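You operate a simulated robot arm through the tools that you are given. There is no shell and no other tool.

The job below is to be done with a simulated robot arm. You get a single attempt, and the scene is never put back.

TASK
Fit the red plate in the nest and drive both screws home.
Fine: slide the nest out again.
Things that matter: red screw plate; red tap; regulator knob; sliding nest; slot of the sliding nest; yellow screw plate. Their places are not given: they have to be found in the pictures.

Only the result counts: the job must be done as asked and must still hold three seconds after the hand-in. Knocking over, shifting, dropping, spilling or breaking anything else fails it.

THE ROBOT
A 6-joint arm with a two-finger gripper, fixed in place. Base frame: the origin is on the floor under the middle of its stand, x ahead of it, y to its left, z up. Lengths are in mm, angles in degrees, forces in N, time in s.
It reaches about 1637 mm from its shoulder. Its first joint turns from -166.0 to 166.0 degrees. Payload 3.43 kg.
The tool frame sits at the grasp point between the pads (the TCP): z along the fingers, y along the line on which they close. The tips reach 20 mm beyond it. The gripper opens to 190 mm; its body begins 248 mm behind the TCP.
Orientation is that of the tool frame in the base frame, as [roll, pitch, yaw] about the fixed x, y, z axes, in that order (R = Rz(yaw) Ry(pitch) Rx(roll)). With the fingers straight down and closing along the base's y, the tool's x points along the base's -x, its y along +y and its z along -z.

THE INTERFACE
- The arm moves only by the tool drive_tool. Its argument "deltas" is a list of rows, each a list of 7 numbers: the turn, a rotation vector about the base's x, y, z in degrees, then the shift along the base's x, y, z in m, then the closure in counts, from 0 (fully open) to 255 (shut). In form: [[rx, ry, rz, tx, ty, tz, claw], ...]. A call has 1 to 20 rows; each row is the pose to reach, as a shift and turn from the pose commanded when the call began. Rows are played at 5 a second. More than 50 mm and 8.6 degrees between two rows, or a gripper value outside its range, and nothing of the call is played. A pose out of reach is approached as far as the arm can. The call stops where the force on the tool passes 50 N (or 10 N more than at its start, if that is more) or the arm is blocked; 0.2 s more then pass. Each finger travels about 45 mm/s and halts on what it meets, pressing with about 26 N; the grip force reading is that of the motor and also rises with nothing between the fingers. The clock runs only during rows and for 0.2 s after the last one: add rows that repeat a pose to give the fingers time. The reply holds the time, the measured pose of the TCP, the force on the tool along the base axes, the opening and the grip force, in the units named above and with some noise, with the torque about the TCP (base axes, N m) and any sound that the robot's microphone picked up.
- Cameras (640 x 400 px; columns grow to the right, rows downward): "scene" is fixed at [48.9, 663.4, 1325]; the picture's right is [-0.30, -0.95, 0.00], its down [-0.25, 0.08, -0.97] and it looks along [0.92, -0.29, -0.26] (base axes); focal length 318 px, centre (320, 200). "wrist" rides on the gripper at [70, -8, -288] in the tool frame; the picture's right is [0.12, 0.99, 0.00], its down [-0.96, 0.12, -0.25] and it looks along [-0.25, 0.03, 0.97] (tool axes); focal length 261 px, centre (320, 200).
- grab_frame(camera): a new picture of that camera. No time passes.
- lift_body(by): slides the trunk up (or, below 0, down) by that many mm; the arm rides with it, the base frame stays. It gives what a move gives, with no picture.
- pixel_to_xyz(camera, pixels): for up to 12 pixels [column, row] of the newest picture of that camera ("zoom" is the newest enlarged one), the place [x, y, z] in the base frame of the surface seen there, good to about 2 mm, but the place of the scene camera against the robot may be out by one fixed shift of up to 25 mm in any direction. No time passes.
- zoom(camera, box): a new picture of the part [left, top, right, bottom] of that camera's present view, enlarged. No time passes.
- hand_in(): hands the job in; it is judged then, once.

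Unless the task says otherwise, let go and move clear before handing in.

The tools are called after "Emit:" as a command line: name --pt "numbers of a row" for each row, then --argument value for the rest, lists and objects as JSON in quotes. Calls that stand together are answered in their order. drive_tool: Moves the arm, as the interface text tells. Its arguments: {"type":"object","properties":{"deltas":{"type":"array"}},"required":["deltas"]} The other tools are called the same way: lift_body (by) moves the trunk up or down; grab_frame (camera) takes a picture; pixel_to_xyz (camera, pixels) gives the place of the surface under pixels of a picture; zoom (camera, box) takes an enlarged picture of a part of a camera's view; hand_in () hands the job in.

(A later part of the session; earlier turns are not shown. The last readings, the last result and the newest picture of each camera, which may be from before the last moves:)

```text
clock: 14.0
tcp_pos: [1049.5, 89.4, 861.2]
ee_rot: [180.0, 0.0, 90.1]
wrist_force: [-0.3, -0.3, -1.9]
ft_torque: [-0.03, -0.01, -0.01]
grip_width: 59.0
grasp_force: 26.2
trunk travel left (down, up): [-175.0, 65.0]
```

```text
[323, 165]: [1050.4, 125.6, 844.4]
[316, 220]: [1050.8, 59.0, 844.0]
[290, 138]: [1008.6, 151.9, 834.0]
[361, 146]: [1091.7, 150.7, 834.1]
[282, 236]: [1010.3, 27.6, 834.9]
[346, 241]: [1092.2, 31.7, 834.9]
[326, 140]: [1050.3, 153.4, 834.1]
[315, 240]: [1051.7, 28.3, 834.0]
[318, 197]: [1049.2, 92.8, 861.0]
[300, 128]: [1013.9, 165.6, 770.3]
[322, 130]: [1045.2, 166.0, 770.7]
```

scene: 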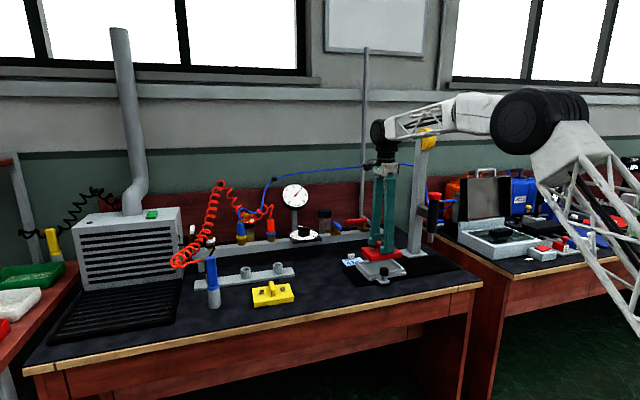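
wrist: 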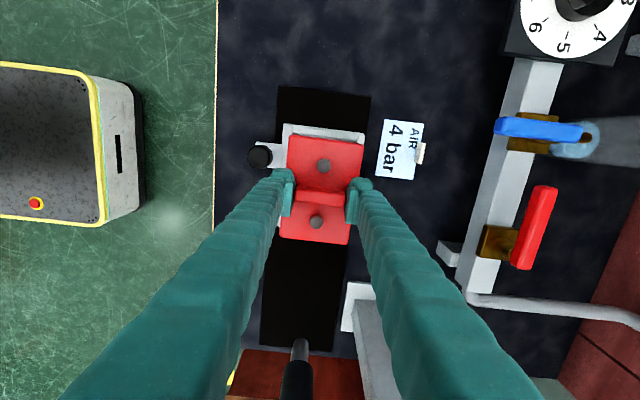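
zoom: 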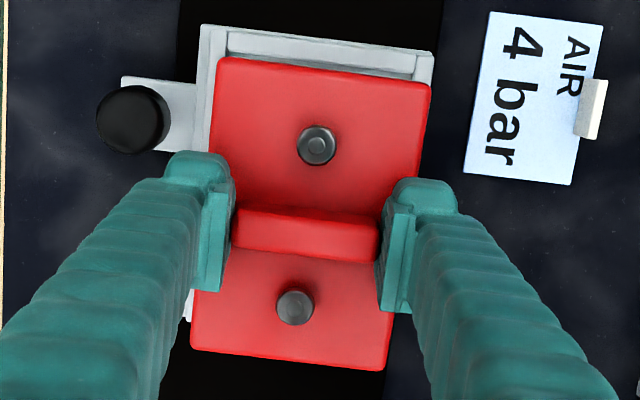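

The held plate is centred at about (1050.5,91.2) against the pocket centre (1049.6,91.1). I'll lower it, slowly near the bottom.

Emit:
drive_tool --pt "0 0 0 -0.0007 0 -0.02 255" --pt "0 0 0 -0.0007 0 -0.035 255" --pt "0 0 0 -0.0007 0 -0.042 255" --pt "0 0 0 -0.0007 0 -0.046 255" --pt "0 0 0 -0.0007 0 -0.049 255" --pt "0 0 0 -0.0007 0 -0.051 255" --pt "0 0 0 -0.0007 0 -0.053 255"

Emit:
grab_frame --camera "scene"

Emit:
zoom --camera "scene" --box '[335, 230, 425, 300]'

Emit:
zoom --camera "wrist" --box '[265, 115, 385, 255]'

```text
clock: 15.6
tcp_pos: [1050.7, 90.3, 808.6]
ee_rot: [-180.0, 0.1, 90.0]
wrist_force: [-0.3, 0.2, -2.5]
ft_torque: [0.0, 0.0, 0.01]
grip_width: 58.9
grasp_force: 26.0
trunk travel left (down, up): [-175.0, 65.0]
```

```text
taken
```

scene: 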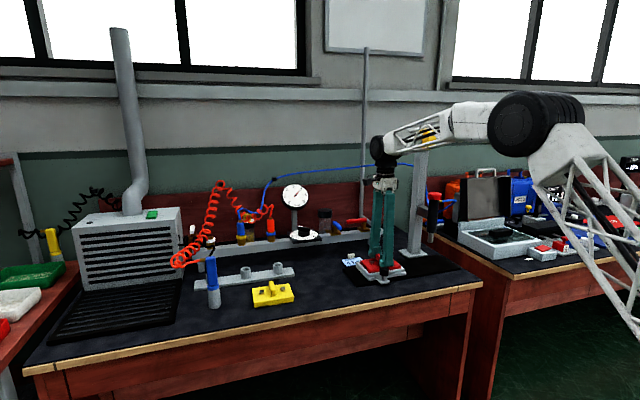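

```text
5.71 times, centred on (380, 265) of scene
```

zoom: 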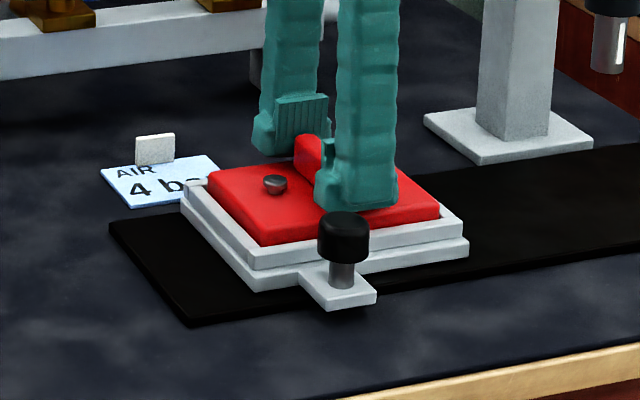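

```text
2.86 times, centred on (325, 185) of wrist
```

zoom: 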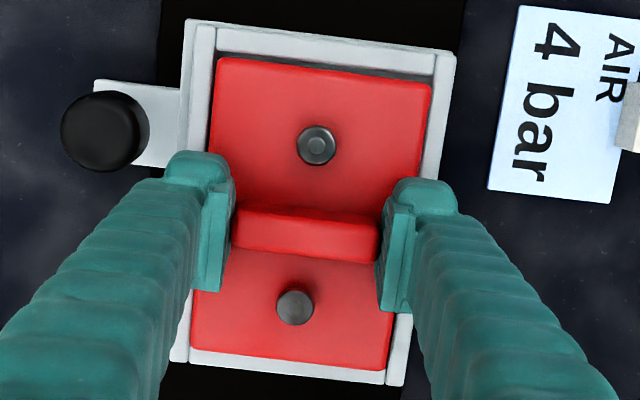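

The plate is entering the pocket with even gaps all round. I'll lower a few more millimetres until I feel contact.

Emit:
drive_tool --pt "0 0 0 0 0 -0.001 255" --pt "0 0 0 0 0 -0.002 255" --pt "0 0 0 0 0 -0.0025 255"

```text
clock: 16.4
tcp_pos: [1050.0, 89.6, 805.0]
ee_rot: [179.9, 0.1, 90.0]
wrist_force: [2.1, -0.4, 10.7]
ft_torque: [-0.03, 0.26, -0.08]
grip_width: 59.0
grasp_force: 25.8
trunk travel left (down, up): [-175.0, 65.0]
```

The upward force of 10.7 N shows the plate is seated. I'll open and rise clear.

Emit:
drive_tool --pt "0 0 0 0 0 0.0005 180" --pt "0 0 0 0 0 0.001 107" --pt "0 0 0 0 0 0.001 107" --pt "0 0 0 0 0 0.001 107" --pt "0 0 0 0 0 0.001 107" --pt "0 0 0 0 0 0.02 107" --pt "0 0 0 0 0 0.06 107" --pt "0 0 0 0 0 0.1 107" --pt "0 0 0 0 0 0.14 107" --pt "0 0 0 0 0 0.18 107" --pt "0 0 0 0 0 0.2 107"

Emit:
grab_frame --camera "wrist"

Emit:
zoom --camera "wrist" --box '[265, 115, 385, 215]'

Emit:
grab_frame --camera "scene"

Emit:
zoom --camera "scene" --box '[335, 230, 425, 300]'

```text
clock: 18.8
tcp_pos: [1049.6, 89.8, 1005.2]
ee_rot: [180.0, 0.0, 90.0]
wrist_force: [0.4, 0.0, 0.4]
ft_torque: [-0.02, 0.02, -0.01]
grip_width: 110.2
grasp_force: 0.1
trunk travel left (down, up): [-175.0, 65.0]
```

```text
taken
```

wrist: 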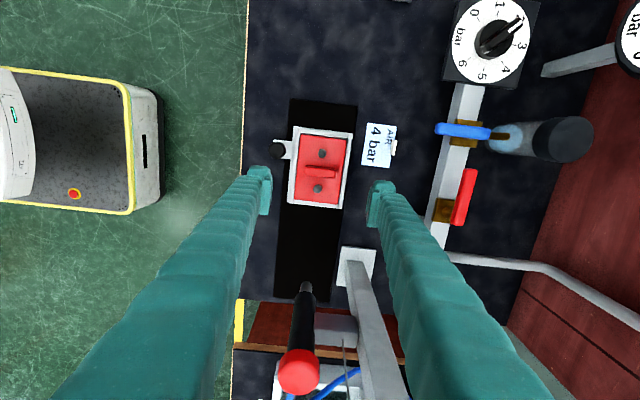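

```text
4.00 times, centred on (325, 165) of wrist
```

zoom: 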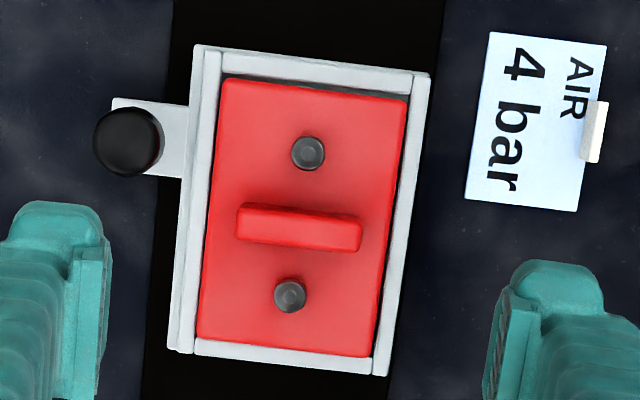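

```text
taken
```

scene: 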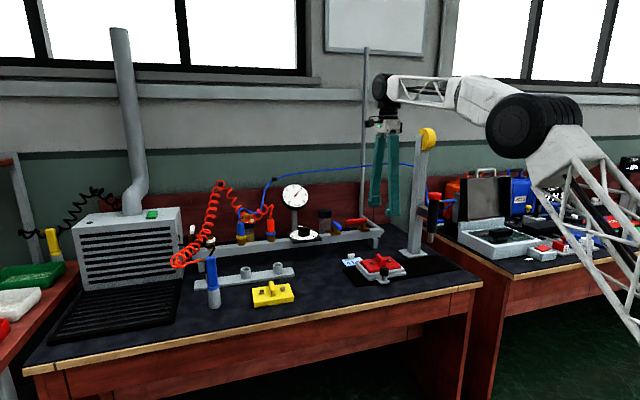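

```text
5.71 times, centred on (380, 265) of scene
```

zoom: 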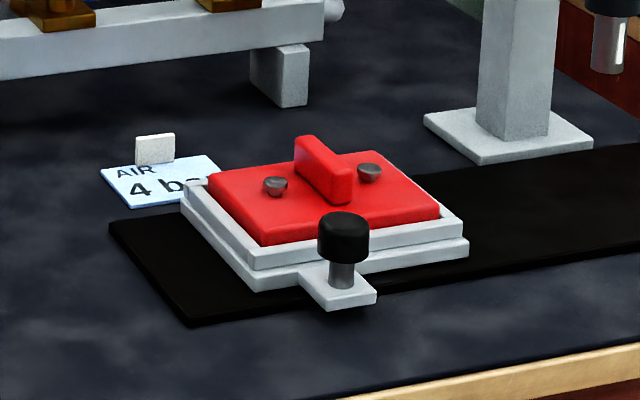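

The plate is seated in the nest pocket. I'll measure screws, knob, and driver tip (wrist pixel (306,288)) to compute the slide travel.

Emit:
zoom --camera "wrist" --box '[255, 265, 385, 400]'

Emit:
pixel_to_xyz --camera "wrist" --pixels '[[322, 153], [318, 188], [320, 171], [278, 150], [306, 284], [306, 290], [304, 295], [299, 370], [310, 370], [286, 370], [355, 260], [345, 330]]'

Emit:
pixel_to_xyz --camera "wrist" --pixels '[[292, 287], [300, 297], [315, 302], [280, 287], [326, 290], [302, 100], [354, 105], [284, 205], [336, 208], [270, 297], [330, 302]]'

```text
2.96 times, centred on (320, 332) of wrist
```

zoom: 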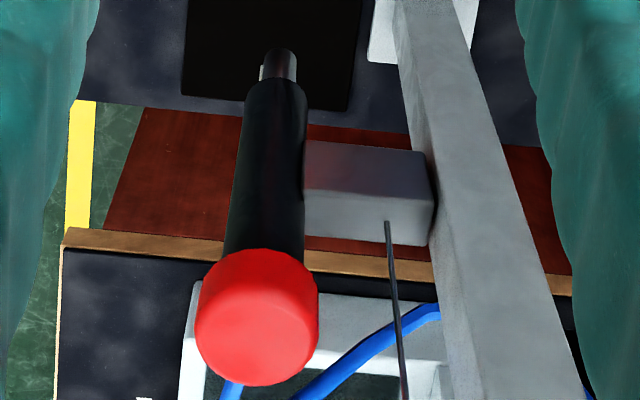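

```text
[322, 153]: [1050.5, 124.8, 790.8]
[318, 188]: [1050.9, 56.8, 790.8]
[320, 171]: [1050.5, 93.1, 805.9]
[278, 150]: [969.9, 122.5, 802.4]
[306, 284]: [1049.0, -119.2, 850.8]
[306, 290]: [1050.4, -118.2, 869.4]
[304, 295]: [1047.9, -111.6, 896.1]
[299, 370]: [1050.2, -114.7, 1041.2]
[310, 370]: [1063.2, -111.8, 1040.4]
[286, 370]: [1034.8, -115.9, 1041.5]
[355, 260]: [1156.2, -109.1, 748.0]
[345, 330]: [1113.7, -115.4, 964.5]
```

```text
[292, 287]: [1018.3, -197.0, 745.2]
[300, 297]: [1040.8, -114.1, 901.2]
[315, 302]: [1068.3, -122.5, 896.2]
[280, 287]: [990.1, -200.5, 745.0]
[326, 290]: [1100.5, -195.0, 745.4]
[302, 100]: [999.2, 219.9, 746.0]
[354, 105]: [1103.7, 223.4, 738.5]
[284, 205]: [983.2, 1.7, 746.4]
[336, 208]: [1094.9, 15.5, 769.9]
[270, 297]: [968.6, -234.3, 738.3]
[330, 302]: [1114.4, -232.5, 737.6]
```

The screws are at (1050.5,125) and (1051,57), z≈791, the driver axis is near (1050,−119) with its tip at z≈850, and the nest knob is near (965,123), top z≈802. I'll rotate the gripper back to close along y and go above the knob.

Emit:
drive_tool --pt "0 0 8 -0.008 0.003 0 107" --pt "0 0 16 -0.016 0.006 0 120" --pt "0 0 24 -0.024 0.009 0 148" --pt "0 0 32 -0.032 0.012 0 148" --pt "0 0 40 -0.04 0.015 0 148" --pt "0 0 48 -0.048 0.018 0 148" --pt "0 0 56 -0.056 0.021 0 148" --pt "0 0 64 -0.064 0.024 0 148" --pt "0 0 72 -0.072 0.027 0 148" --pt "0 0 80 -0.08 0.03 0 148" --pt "0 0 88 -0.0846 0.033 -0.02 148" --pt "0 0 90 -0.0846 0.033 -0.05 148" --pt "0 0 90 -0.0846 0.033 -0.05 148"

Emit:
grab_frame --camera "wrist"

Emit:
grab_frame --camera "scene"

```text
clock: 21.6
tcp_pos: [964.9, 122.8, 955.7]
ee_rot: [-180.0, 0.0, -180.0]
wrist_force: [-0.4, 0.1, -0.2]
ft_torque: [-0.01, 0.04, -0.03]
grip_width: 79.9
grasp_force: 0.0
trunk travel left (down, up): [-175.0, 65.0]
```

```text
taken
```

wrist: 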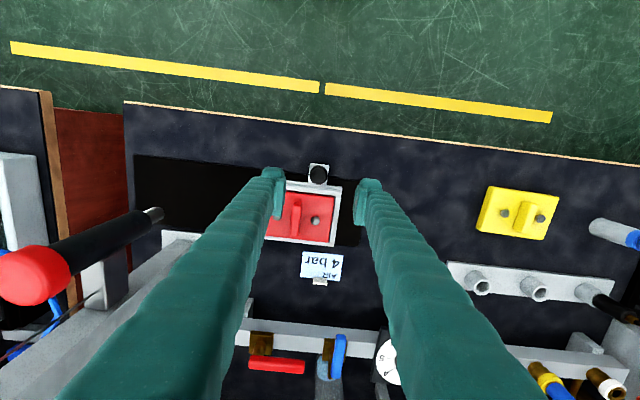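

```text
taken
```

scene: 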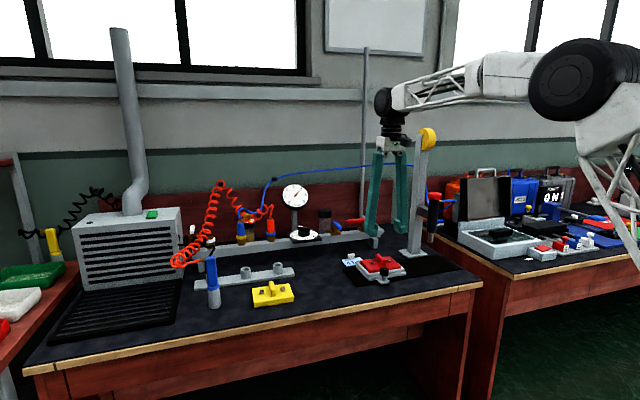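

I'm above the knob (wrist pixel (318,175)). I'll zoom to measure its centre.

Emit:
zoom --camera "wrist" --box '[290, 150, 346, 200]'

Emit:
pixel_to_xyz --camera "wrist" --pixels '[[318, 175], [313, 175], [324, 175], [318, 169], [318, 181], [312, 166], [325, 166]]'

```text
8.00 times, centred on (318, 175) of wrist
```

zoom: 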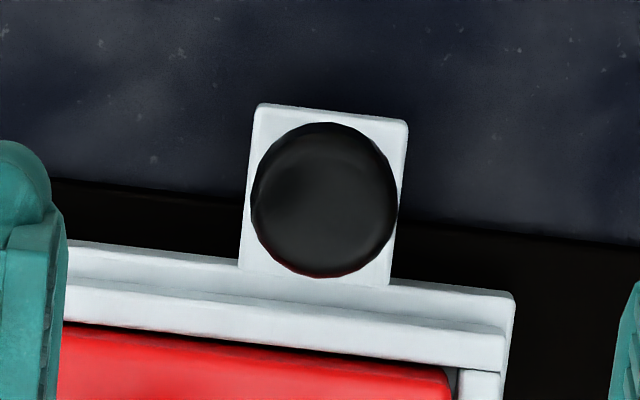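

```text
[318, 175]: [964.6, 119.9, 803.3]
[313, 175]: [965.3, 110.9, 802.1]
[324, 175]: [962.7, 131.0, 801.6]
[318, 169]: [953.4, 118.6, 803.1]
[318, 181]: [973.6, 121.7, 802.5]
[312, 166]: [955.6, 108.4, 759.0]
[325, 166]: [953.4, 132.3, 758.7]
```

The knob centre is (964.5,121), diameter about 30 mm. I'll tilt the gripper 12° back from the driver side, descend around the knob, and close on it.

Emit:
drive_tool --pt "0 -6 0 0 -0.0018 0 148" --pt "0 -12 0 0 -0.0018 0 148" --pt "0 -12 0 0 -0.0018 -0.04 148" --pt "0 -12 0 0 -0.0018 -0.08 148" --pt "0 -12 0 0 -0.0018 -0.12 148" --pt "0 -12 0 0 -0.0018 -0.145 148" --pt "0 -12 0 0 -0.0018 -0.159 148" --pt "0 -12 0 0 -0.0018 -0.159 148"

Emit:
grab_frame --camera "wrist"

Emit:
zoom --camera "scene" --box '[335, 200, 455, 300]'

```text
clock: 23.4
tcp_pos: [965.7, 120.5, 796.1]
ee_rot: [179.9, 11.9, -180.0]
wrist_force: [-0.1, 0.5, -0.6]
ft_torque: [0.01, 0.0, 0.0]
grip_width: 79.9
grasp_force: 0.1
trunk travel left (down, up): [-175.0, 65.0]
```

```text
taken
```

wrist: 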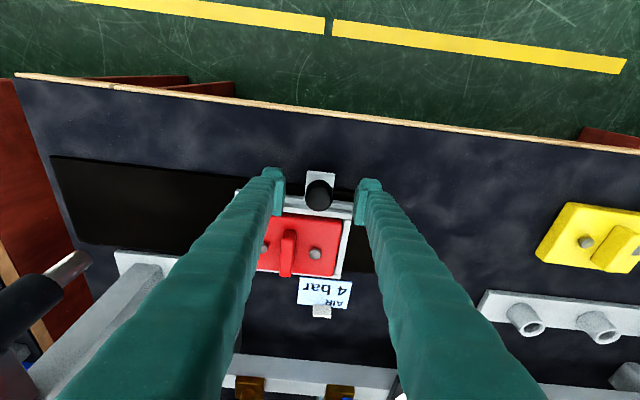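

```text
4.00 times, centred on (395, 250) of scene
```

zoom: 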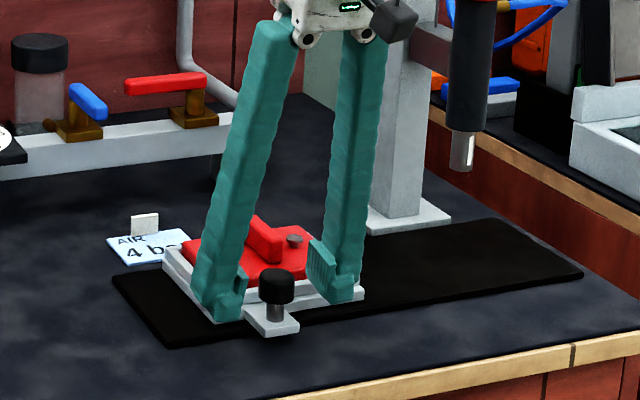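

The fingers stand either side of the knob, clear of the plate. I'll close on the knob.

Emit:
drive_tool --pt "0 0 0 0 0 0 180" --pt "0 0 0 0 0 0 215" --pt "0 0 0 0 0 0 255" --pt "0 0 0 0 0 0 255" --pt "0 0 0 0 0 0 255" --pt "0 0 0 0 0 0 255" --pt "0 0 0 0 0 0 255"

Emit:
grab_frame --camera "scene"

Emit:
zoom --camera "scene" --box '[335, 200, 455, 300]'

```text
clock: 25.0
tcp_pos: [965.2, 120.1, 796.1]
ee_rot: [180.0, 12.0, -180.0]
wrist_force: [-1.1, -8.4, -1.1]
ft_torque: [-0.09, -0.02, -0.05]
grip_width: 29.4
grasp_force: 44.9
trunk travel left (down, up): [-175.0, 65.0]
```

```text
taken
```

scene: 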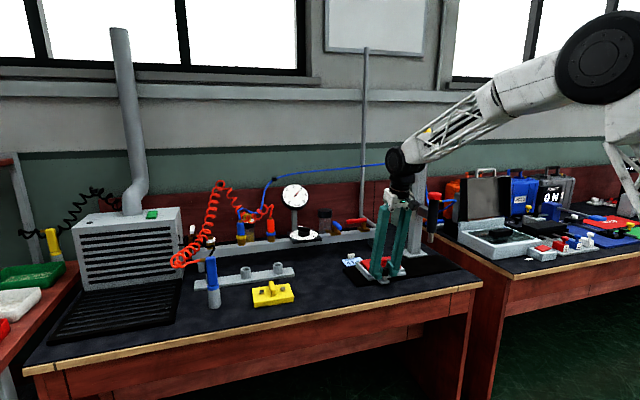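

```text
4.00 times, centred on (395, 250) of scene
```

zoom: 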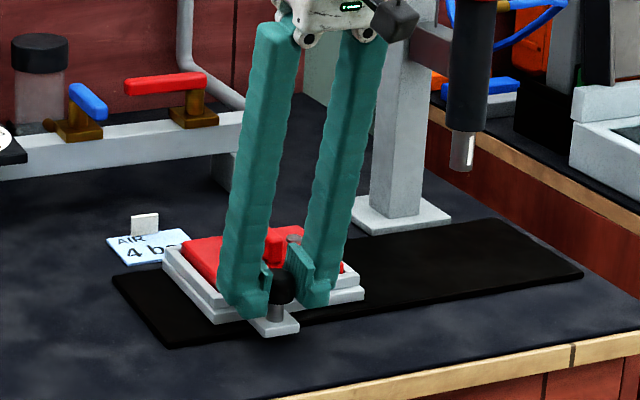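

The knob is held (29 mm, 45 N). I'll slide the nest 100 mm toward the driver and watch the forces.

Emit:
drive_tool --pt "0 0 0 0 -0.005 0 255" --pt "0 0 0 0 -0.02 0 255" --pt "0 0 0 0 -0.04 0 255" --pt "0 0 0 0 -0.06 0 255" --pt "0 0 0 0 -0.08 0 255" --pt "0 0 0 0 -0.1 0 255"

Emit:
grab_frame --camera "scene"

Emit:
zoom --camera "scene" --box '[335, 200, 455, 300]'

Emit:
zoom --camera "scene" --box '[279, 179, 311, 211]'

```text
clock: 26.4
tcp_pos: [965.6, 20.1, 796.5]
ee_rot: [180.0, 12.0, -180.0]
wrist_force: [-5.4, -0.8, 8.5]
ft_torque: [-0.03, 0.31, -0.26]
grip_width: 29.6
grasp_force: 45.3
trunk travel left (down, up): [-175.0, 65.0]
```

```text
taken
```

scene: 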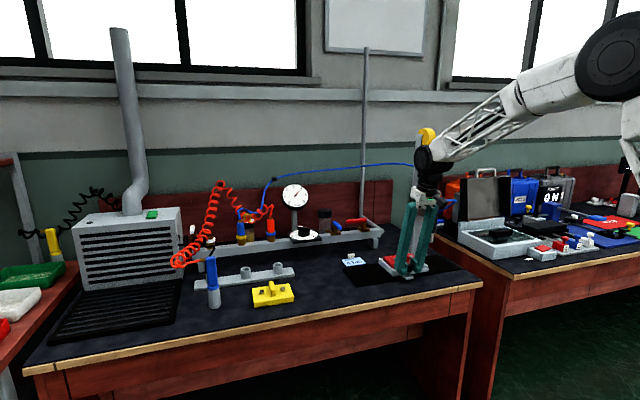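

```text
4.00 times, centred on (395, 250) of scene
```

zoom: 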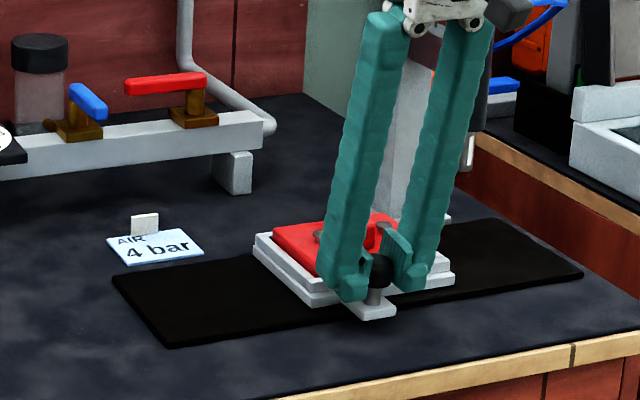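

```text
12.50 times, centred on (295, 195) of scene
```

zoom: 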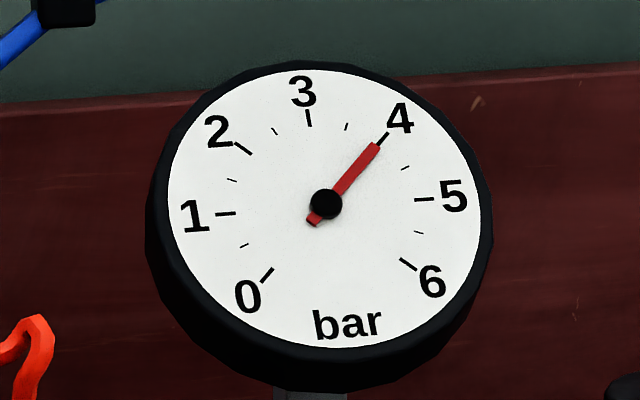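

The nest follows smoothly and the gauge still reads 4. I'll slide another 72 mm to bring the leading screw near the driver axis.

Emit:
drive_tool --pt "0 0 0 0 -0.02 0 255" --pt "0 0 0 0 -0.04 0 255" --pt "0 0 0 0 -0.055 0 255" --pt "0 0 0 0 -0.065 0 255" --pt "0 0 0 0 -0.072 0 255" --pt "0 0 0 0 -0.072 0 255"

Emit:
grab_frame --camera "scene"

Emit:
zoom --camera "scene" --box '[385, 180, 475, 300]'

Emit:
grab_frame --camera "wrist"

```text
clock: 27.8
tcp_pos: [964.6, -52.3, 796.1]
ee_rot: [-180.0, 12.0, -180.0]
wrist_force: [-2.2, -1.0, 1.6]
ft_torque: [0.0, -0.03, 0.02]
grip_width: 29.3
grasp_force: 44.9
trunk travel left (down, up): [-175.0, 65.0]
```

```text
taken
```

scene: 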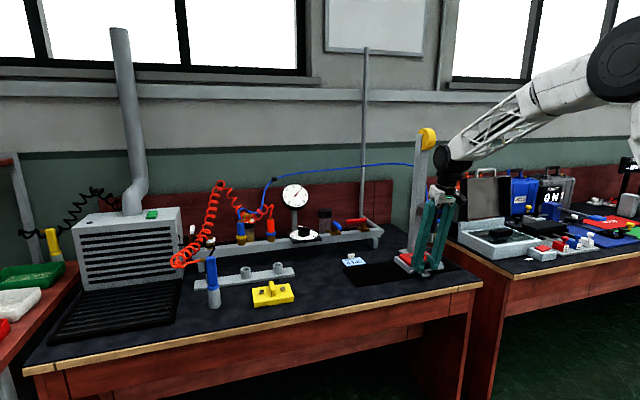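

```text
3.33 times, centred on (430, 240) of scene
```

zoom: 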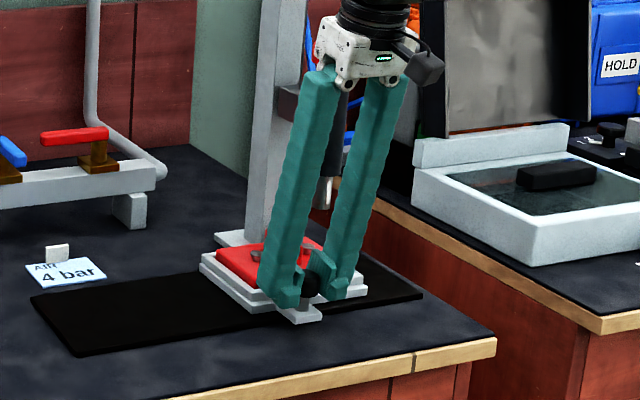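

```text
taken
```

wrist: 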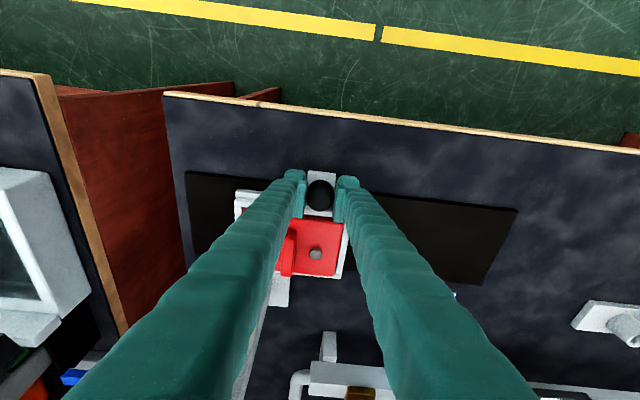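

No sound yet; the leading screw should be at y≈−115.5 and the driver near −119. I'll advance in small steps with dwell.

Emit:
drive_tool --pt "0 0 0 0 -0.001 0 255" --pt "0 0 0 0 -0.002 0 255" --pt "0 0 0 0 -0.003 0 255" --pt "0 0 0 0 -0.003 0 255" --pt "0 0 0 0 -0.004 0 255" --pt "0 0 0 0 -0.004 0 255" --pt "0 0 0 0 -0.004 0 255" --pt "0 0 0 0 -0.004 0 255" --pt "0 0 0 0 -0.004 0 255"

Emit:
grab_frame --camera "scene"

Emit:
zoom --camera "scene" --box '[385, 180, 475, 300]'

```text
clock: 29.8
tcp_pos: [965.7, -55.7, 796.1]
ee_rot: [-179.9, 11.9, 179.9]
wrist_force: [-2.0, -2.6, 4.6]
ft_torque: [-0.06, 0.03, 0.0]
grip_width: 29.5
grasp_force: 45.2
trunk travel left (down, up): [-175.0, 65.0]
```

```text
taken
```

scene: 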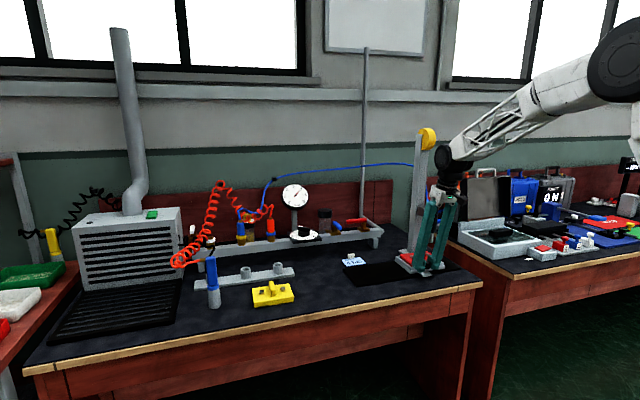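

```text
3.33 times, centred on (430, 240) of scene
```

zoom: 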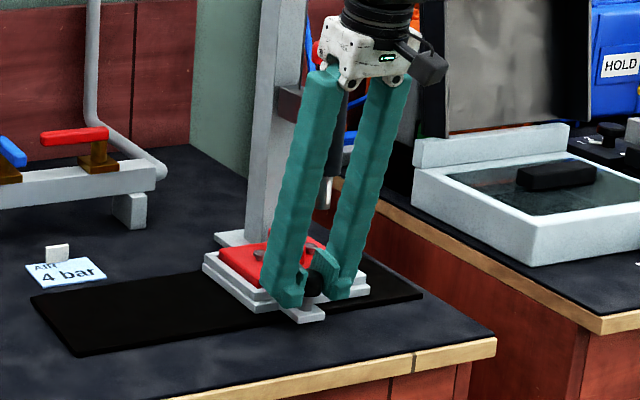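

No reaction from the driver yet at y≈−119. I'll look closely at the driver, its carriage and pulley to understand how it is actuated.

Emit:
zoom --camera "scene" --box '[405, 115, 475, 215]'

Emit:
zoom --camera "scene" --box '[415, 200, 445, 280]'

Emit:
grab_frame --camera "wrist"

```text
4.00 times, centred on (440, 165) of scene
```

zoom: 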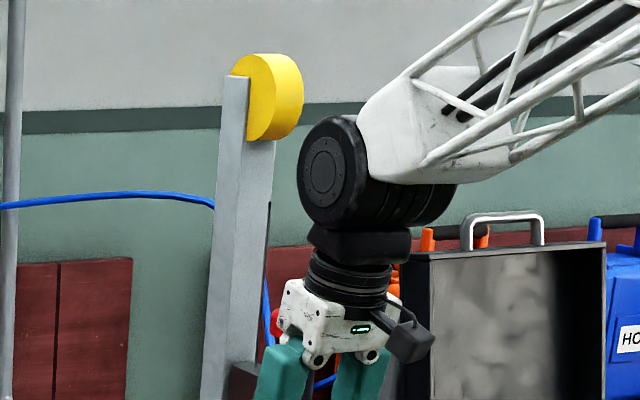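

```text
5.00 times, centred on (430, 240) of scene
```

zoom: 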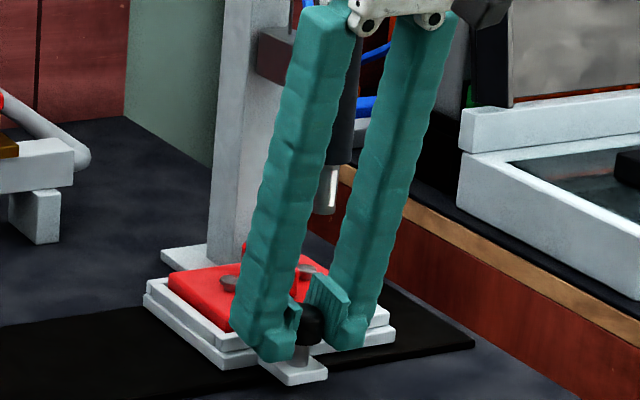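

```text
taken
```

wrist: 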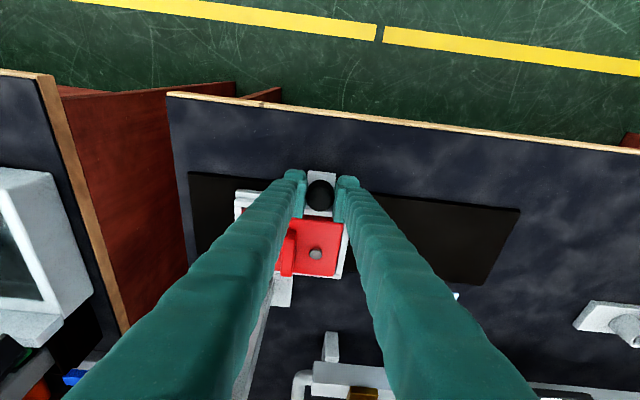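

The driver hangs on a balancer drum (yellow, zoom (270,97)) with a red cap on top, so it is likely pushed down by hand onto the screw. I'll release the knob, back off, and check the screw-to-driver alignment.

Emit:
drive_tool --pt "0 0 0 0 0 0 200" --pt "0 0 0 0 0 0 160" --pt "0 0 0 0 0 0 148" --pt "0 0 0 0 0 0 148" --pt "0 0 0 0 0 0 148" --pt "0 0 0 -0.005 0 0.03 148" --pt "0 0 0 -0.02 0 0.07 148" --pt "0 0 0 -0.04 0.02 0.11 148" --pt "0 0 0 -0.06 0.05 0.15 148" --pt "0 0 0 -0.08 0.09 0.17 148" --pt "0 0 0 -0.1 0.13 0.18 148" --pt "0 0 0 -0.1 0.17 0.19 148" --pt "0 0 0 -0.1 0.21 0.2 148" --pt "0 0 0 -0.1 0.25 0.2 148"

Emit:
grab_frame --camera "scene"

Emit:
zoom --camera "scene" --box '[395, 185, 455, 285]'

Emit:
grab_frame --camera "wrist"

```text
refused: row 9 steps farther than a row can; nothing moved
```

```text
taken
```

scene: 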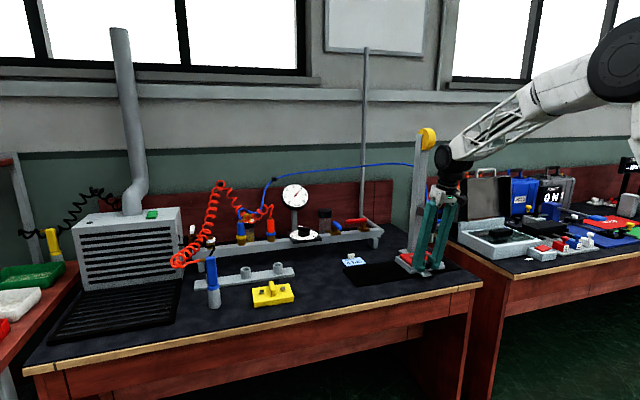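

```text
4.00 times, centred on (425, 235) of scene
```

zoom: 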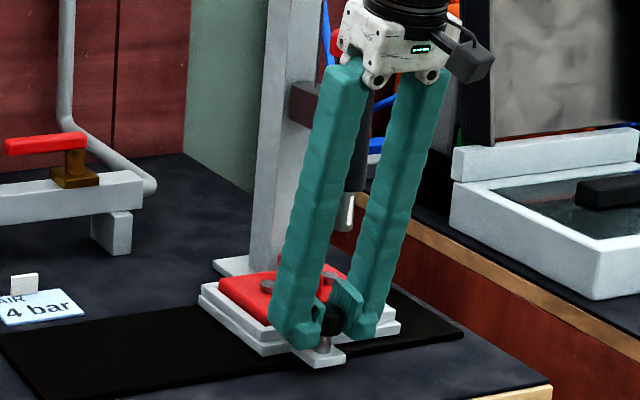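

```text
taken
```

wrist: 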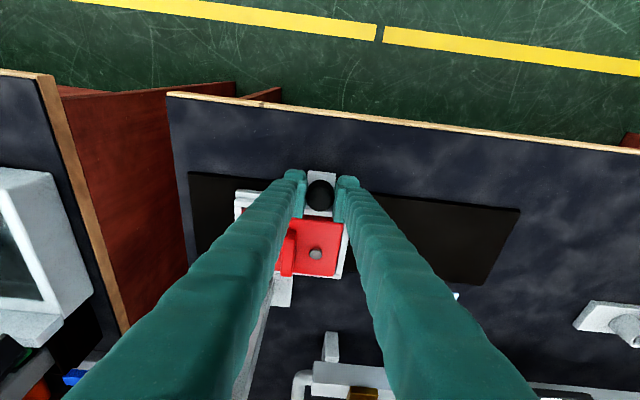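

The call was refused because one step was too long, so nothing moved. I'll repeat the release and retreat with shorter steps.

Emit:
drive_tool --pt "0 0 0 0 0 0 200" --pt "0 0 0 0 0 0 160" --pt "0 0 0 0 0 0 148" --pt "0 0 0 0 0 0 148" --pt "0 0 0 0 0 0 148" --pt "0 0 0 -0.005 0 0.03 148" --pt "0 0 0 -0.02 0 0.07 148" --pt "0 0 0 -0.035 0.01 0.11 148" --pt "0 0 0 -0.05 0.03 0.145 148" --pt "0 0 0 -0.065 0.06 0.17 148" --pt "0 0 0 -0.08 0.1 0.18 148" --pt "0 0 0 -0.09 0.14 0.19 148" --pt "0 0 0 -0.1 0.18 0.2 148" --pt "0 0 0 -0.1 0.22 0.2 148"

Emit:
grab_frame --camera "scene"

Emit:
zoom --camera "scene" --box '[395, 185, 455, 285]'

Emit:
grab_frame --camera "wrist"

```text
clock: 32.8
tcp_pos: [863.8, 164.0, 997.5]
ee_rot: [-179.9, 12.0, -180.0]
wrist_force: [-0.1, -0.9, -0.1]
ft_torque: [0.16, 0.02, 0.01]
grip_width: 79.6
grasp_force: 0.2
trunk travel left (down, up): [-175.0, 65.0]
```

```text
taken
```

scene: 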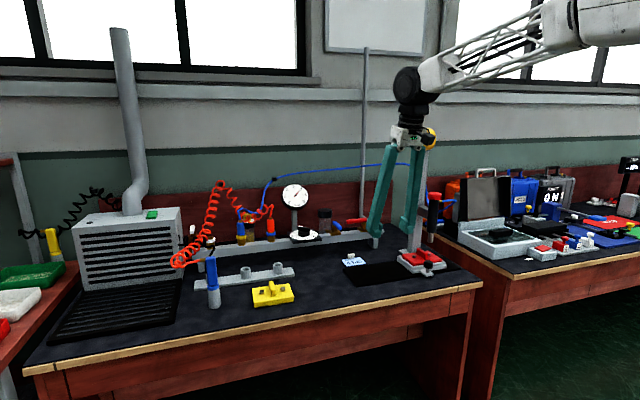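

```text
4.00 times, centred on (425, 235) of scene
```

zoom: 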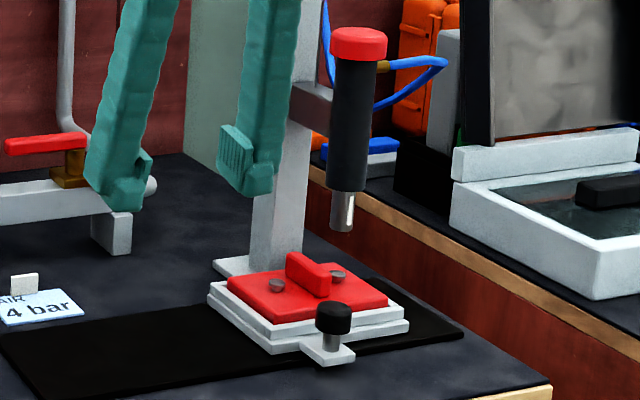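

```text
taken
```

wrist: 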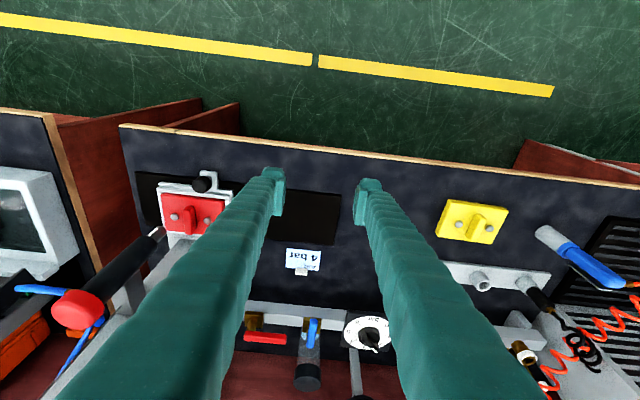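

Now the driver and nest are in clear view. I'll measure the driver tip (zoom (343,226)) and screws (338,274), (276,284) from both cameras.

Emit:
pixel_to_xyz --camera "zoom" --pixels '[[343, 229], [337, 215], [343, 215], [350, 215], [338, 273], [276, 283], [308, 265], [358, 40], [358, 55], [352, 150], [335, 150], [366, 150]]'

Emit:
pixel_to_xyz --camera "wrist" --pixels '[[175, 216], [208, 217], [193, 212], [163, 230], [160, 228], [158, 232], [155, 236], [78, 308], [205, 181], [80, 300]]'

Emit:
zoom --camera "wrist" --box '[40, 160, 240, 340]'

```text
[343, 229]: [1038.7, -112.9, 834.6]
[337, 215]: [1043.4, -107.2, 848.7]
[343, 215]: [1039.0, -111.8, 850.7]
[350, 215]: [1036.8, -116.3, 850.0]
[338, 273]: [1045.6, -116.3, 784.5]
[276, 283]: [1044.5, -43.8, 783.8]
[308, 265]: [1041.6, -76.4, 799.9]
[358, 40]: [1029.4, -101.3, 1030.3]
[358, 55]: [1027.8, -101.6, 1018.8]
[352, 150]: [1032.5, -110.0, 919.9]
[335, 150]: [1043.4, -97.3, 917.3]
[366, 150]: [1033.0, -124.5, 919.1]
```

```text
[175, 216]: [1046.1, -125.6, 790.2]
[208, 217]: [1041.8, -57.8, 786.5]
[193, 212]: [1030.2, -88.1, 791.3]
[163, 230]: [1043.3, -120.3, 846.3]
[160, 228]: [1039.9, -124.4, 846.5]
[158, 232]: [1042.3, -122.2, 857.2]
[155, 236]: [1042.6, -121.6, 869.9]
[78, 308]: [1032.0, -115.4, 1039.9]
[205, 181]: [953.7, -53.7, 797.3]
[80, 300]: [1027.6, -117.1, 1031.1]
```

```text
2.22 times, centred on (140, 250) of wrist
```

zoom: 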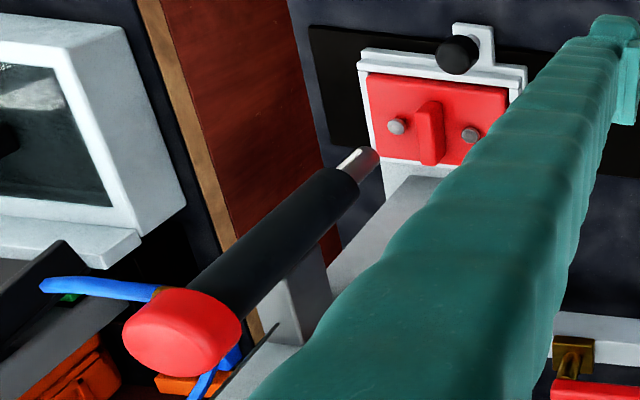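

Comparing zooms, the nest shifted about 7 mm further in −y when released (nest corner from (400,325) to (408,325)), apparently settling in a detent under the driver: screw at y≈−126, driver axis at ≈−127. I'll check the cap, drum and bracket geometry before pushing the driver down.

Emit:
zoom --camera "scene" --box '[410, 120, 450, 215]'

Emit:
pixel_to_xyz --camera "scene" --pixels '[[434, 136], [433, 146], [423, 160], [434, 196], [430, 196], [438, 197], [434, 193], [442, 202], [424, 207], [428, 207], [449, 200], [437, 130]]'

Emit:
zoom --camera "wrist" --box '[40, 270, 130, 345]'

Emit:
pixel_to_xyz --camera "zoom" --pixels '[[150, 180], [200, 180], [250, 200], [200, 240], [280, 260], [100, 220], [330, 150], [160, 260]]'

```text
4.21 times, centred on (430, 168) of scene
```

zoom: 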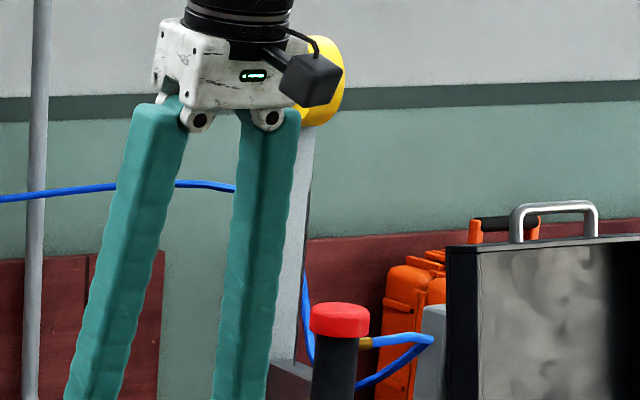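

```text
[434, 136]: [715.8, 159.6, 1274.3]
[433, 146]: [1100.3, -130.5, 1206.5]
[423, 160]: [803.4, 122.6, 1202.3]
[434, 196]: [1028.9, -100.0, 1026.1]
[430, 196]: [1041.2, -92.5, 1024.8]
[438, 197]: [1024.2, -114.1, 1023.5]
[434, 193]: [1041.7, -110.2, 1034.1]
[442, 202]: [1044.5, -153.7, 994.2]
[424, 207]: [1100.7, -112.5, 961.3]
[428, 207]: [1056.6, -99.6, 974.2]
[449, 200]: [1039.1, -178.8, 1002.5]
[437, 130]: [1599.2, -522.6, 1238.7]
```

```text
5.33 times, centred on (85, 308) of wrist
```

zoom: 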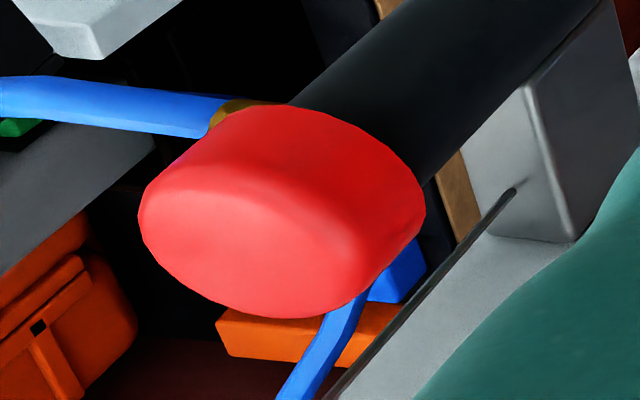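

```text
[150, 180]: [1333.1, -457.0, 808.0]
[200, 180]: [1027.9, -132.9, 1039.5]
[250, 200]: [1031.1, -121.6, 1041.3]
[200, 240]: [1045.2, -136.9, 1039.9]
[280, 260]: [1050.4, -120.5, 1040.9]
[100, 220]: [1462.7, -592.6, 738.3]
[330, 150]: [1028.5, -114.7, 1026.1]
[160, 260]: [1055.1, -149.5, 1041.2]
```

The cap top centre is about (1047.5,−126), z≈1041, and the drum stands at x≥1100, clear of the path. I'll close the gripper and move above the cap at z≈1110.

Emit:
drive_tool --pt "0 0 0 0 0 0.04 200" --pt "0 0 0 0 0 0.08 255" --pt "0 0 0 0 -0.02 0.112 255" --pt "0 0 0 0.02 -0.06 0.112 255" --pt "0 0 0 0.045 -0.095 0.112 255" --pt "0 0 0 0.07 -0.13 0.112 255" --pt "0 0 0 0.095 -0.165 0.112 255" --pt "0 0 0 0.12 -0.2 0.112 255" --pt "0 0 0 0.145 -0.235 0.112 255" --pt "0 0 0 0.17 -0.265 0.112 255" --pt "0 0 0 0.19 -0.29 0.112 255" --pt "0 0 0 0.19 -0.29 0.112 255"

Emit:
grab_frame --camera "scene"

Emit:
zoom --camera "scene" --box '[395, 115, 475, 285]'

Emit:
grab_frame --camera "wrist"

```text
clock: 35.4
tcp_pos: [1055.4, -124.7, 1106.8]
ee_rot: [-179.9, 12.0, -180.0]
wrist_force: [0.6, 0.1, -0.8]
ft_torque: [-0.01, 0.04, 0.02]
grip_width: 0.2
grasp_force: 26.1
trunk travel left (down, up): [-175.0, 65.0]
```

```text
taken
```

scene: 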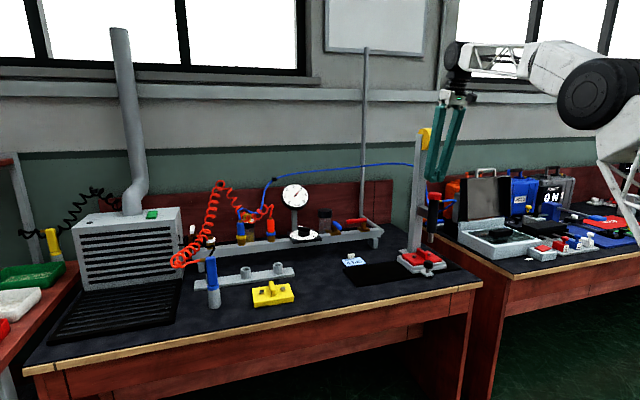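

```text
2.35 times, centred on (435, 200) of scene
```

zoom: 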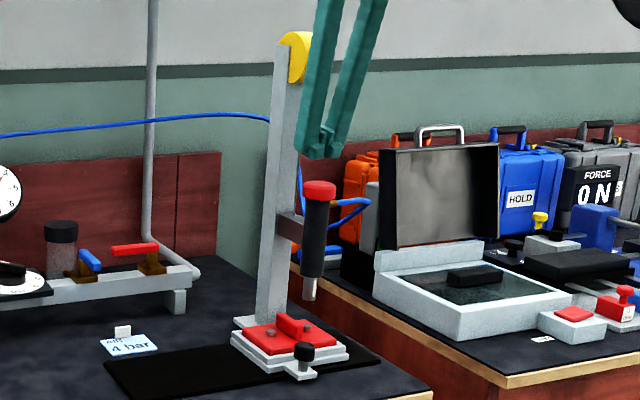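

```text
taken
```

wrist: 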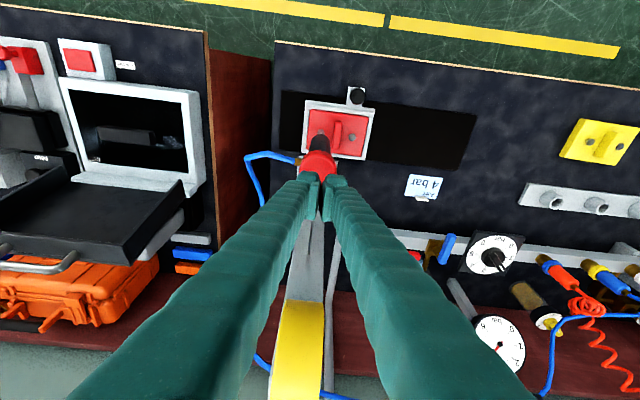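

The closed fingertips hover over the red cap. I'll descend to contact, then slowly further while watching force and sound.

Emit:
drive_tool --pt "0 0 0 -0.003 -0.001 -0.015 255" --pt "0 0 0 -0.003 -0.001 -0.03 255" --pt "0 0 0 -0.003 -0.001 -0.036 255" --pt "0 0 0 -0.003 -0.001 -0.04 255" --pt "0 0 0 -0.003 -0.001 -0.044 255" --pt "0 0 0 -0.003 -0.001 -0.048 255" --pt "0 0 0 -0.003 -0.001 -0.052 255"

Emit:
zoom --camera "scene" --box '[395, 135, 475, 285]'

Emit:
grab_frame --camera "wrist"

```text
clock: 37.0
tcp_pos: [1051.9, -125.9, 1056.6]
ee_rot: [-180.0, 12.0, 179.9]
wrist_force: [1.1, 1.0, 4.9]
ft_torque: [-0.02, 0.03, 0.01]
grip_width: 6.1
grasp_force: 34.5
trunk travel left (down, up): [-175.0, 65.0]
```

```text
2.67 times, centred on (435, 210) of scene
```

zoom: 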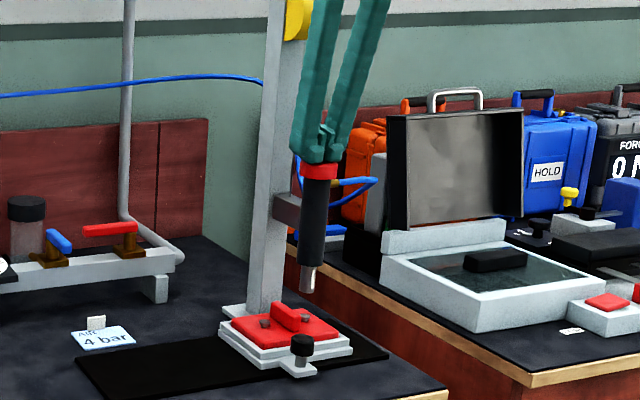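

```text
taken
```

wrist: 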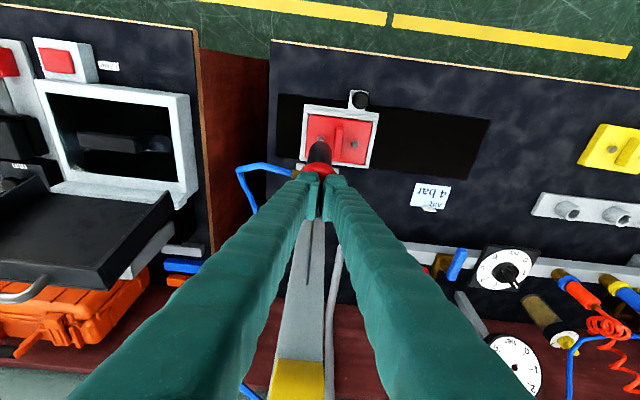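

The cap is touched (4.9 N) and the driver moved down about 4 mm on its balancer. I'll keep pressing down steadily toward the screw.

Emit:
drive_tool --pt "0 0 0 0 0 -0.004 255" --pt "0 0 0 0 0 -0.008 255" --pt "0 0 0 0 0 -0.012 255" --pt "0 0 0 0 0 -0.016 255" --pt "0 0 0 0 0 -0.02 255" --pt "0 0 0 0 0 -0.024 255" --pt "0 0 0 0 0 -0.028 255" --pt "0 0 0 0 0 -0.032 255" --pt "0 0 0 0 0 -0.036 255" --pt "0 0 0 0 0 -0.04 255"

Emit:
zoom --camera "scene" --box '[395, 135, 475, 285]'

Emit:
zoom --camera "scene" --box '[279, 179, 311, 211]'

```text
clock: 39.2
tcp_pos: [1052.1, -126.7, 1015.7]
ee_rot: [180.0, 12.0, 180.0]
wrist_force: [-1.3, -0.6, 7.0]
ft_torque: [-0.03, 0.07, 0.02]
grip_width: 6.2
grasp_force: 34.1
trunk travel left (down, up): [-175.0, 65.0]
```

```text
2.67 times, centred on (435, 210) of scene
```

zoom: 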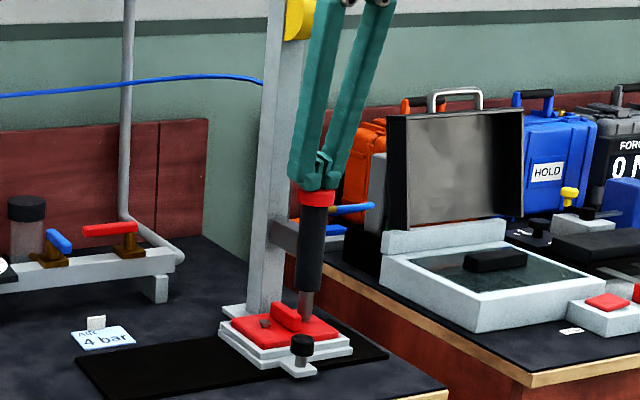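

```text
12.50 times, centred on (295, 195) of scene
```

zoom: 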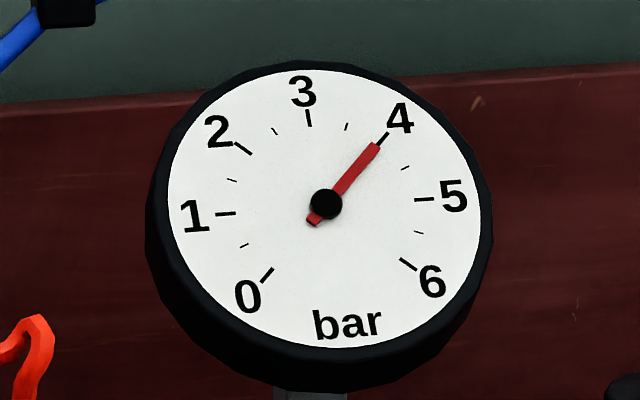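

The driver comes down as pushed (tip just above the leading screw), and the gauge still shows 4. I'll keep pressing in small steps toward the screw.

Emit:
drive_tool --pt "0 0 0 0 0 -0.002 255" --pt "0 0 0 0 0 -0.004 255" --pt "0 0 0 0 0 -0.006 255" --pt "0 0 0 0 0 -0.008 255" --pt "0 0 0 0 0 -0.01 255" --pt "0 0 0 0 0 -0.012 255"

Emit:
zoom --camera "scene" --box '[405, 215, 455, 285]'

Emit:
zoom --camera "scene" --box '[279, 179, 311, 211]'

```text
clock: 40.6
tcp_pos: [1049.8, -126.2, 1009.6]
ee_rot: [-179.9, 12.5, -180.0]
wrist_force: [1.2, -0.6, 49.7]
ft_torque: [-0.05, 0.47, 0.04]
grip_width: 6.0
grasp_force: 34.0
trunk travel left (down, up): [-175.0, 65.0]
```

```text
5.71 times, centred on (430, 250) of scene
```

zoom: 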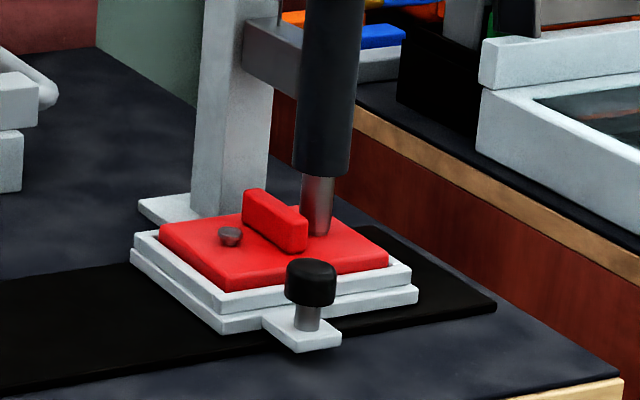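

```text
12.50 times, centred on (295, 195) of scene
```

zoom: 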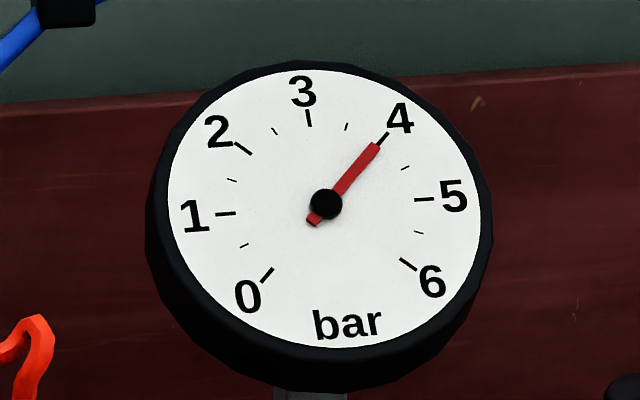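

The driver tip has met the screw (49.7 N) but no motor sound came. I'll hold a moment with slightly less force to see whether the driver starts.

Emit:
drive_tool --pt "0 0 0 0 0 0.002 255" --pt "0 0 0 0 0 0.002 255" --pt "0 0 0 0 0 0.002 255" --pt "0 0 0 0 0 0.002 255" --pt "0 0 0 0 0 0.002 255" --pt "0 0 0 0 0 0.002 255"

Emit:
zoom --camera "scene" --box '[405, 215, 455, 285]'

```text
clock: 41.6
tcp_pos: [1052.4, -126.6, 1009.8]
ee_rot: [180.0, 12.4, 180.0]
wrist_force: [-4.6, 0.1, 21.2]
ft_torque: [0.02, 0.33, 0.01]
grip_width: 5.7
grasp_force: 34.6
trunk travel left (down, up): [-175.0, 65.0]
stopped in row 5: the force on the tool passed its limit at 60 N (the readings are from after the stop); the commanded pose is now the measured one
```

```text
5.71 times, centred on (430, 250) of scene
```

zoom: 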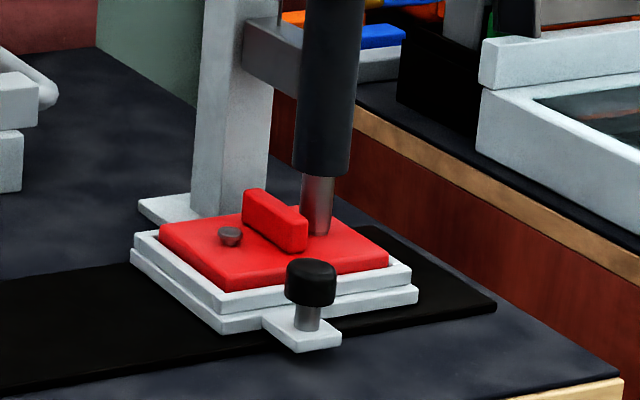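

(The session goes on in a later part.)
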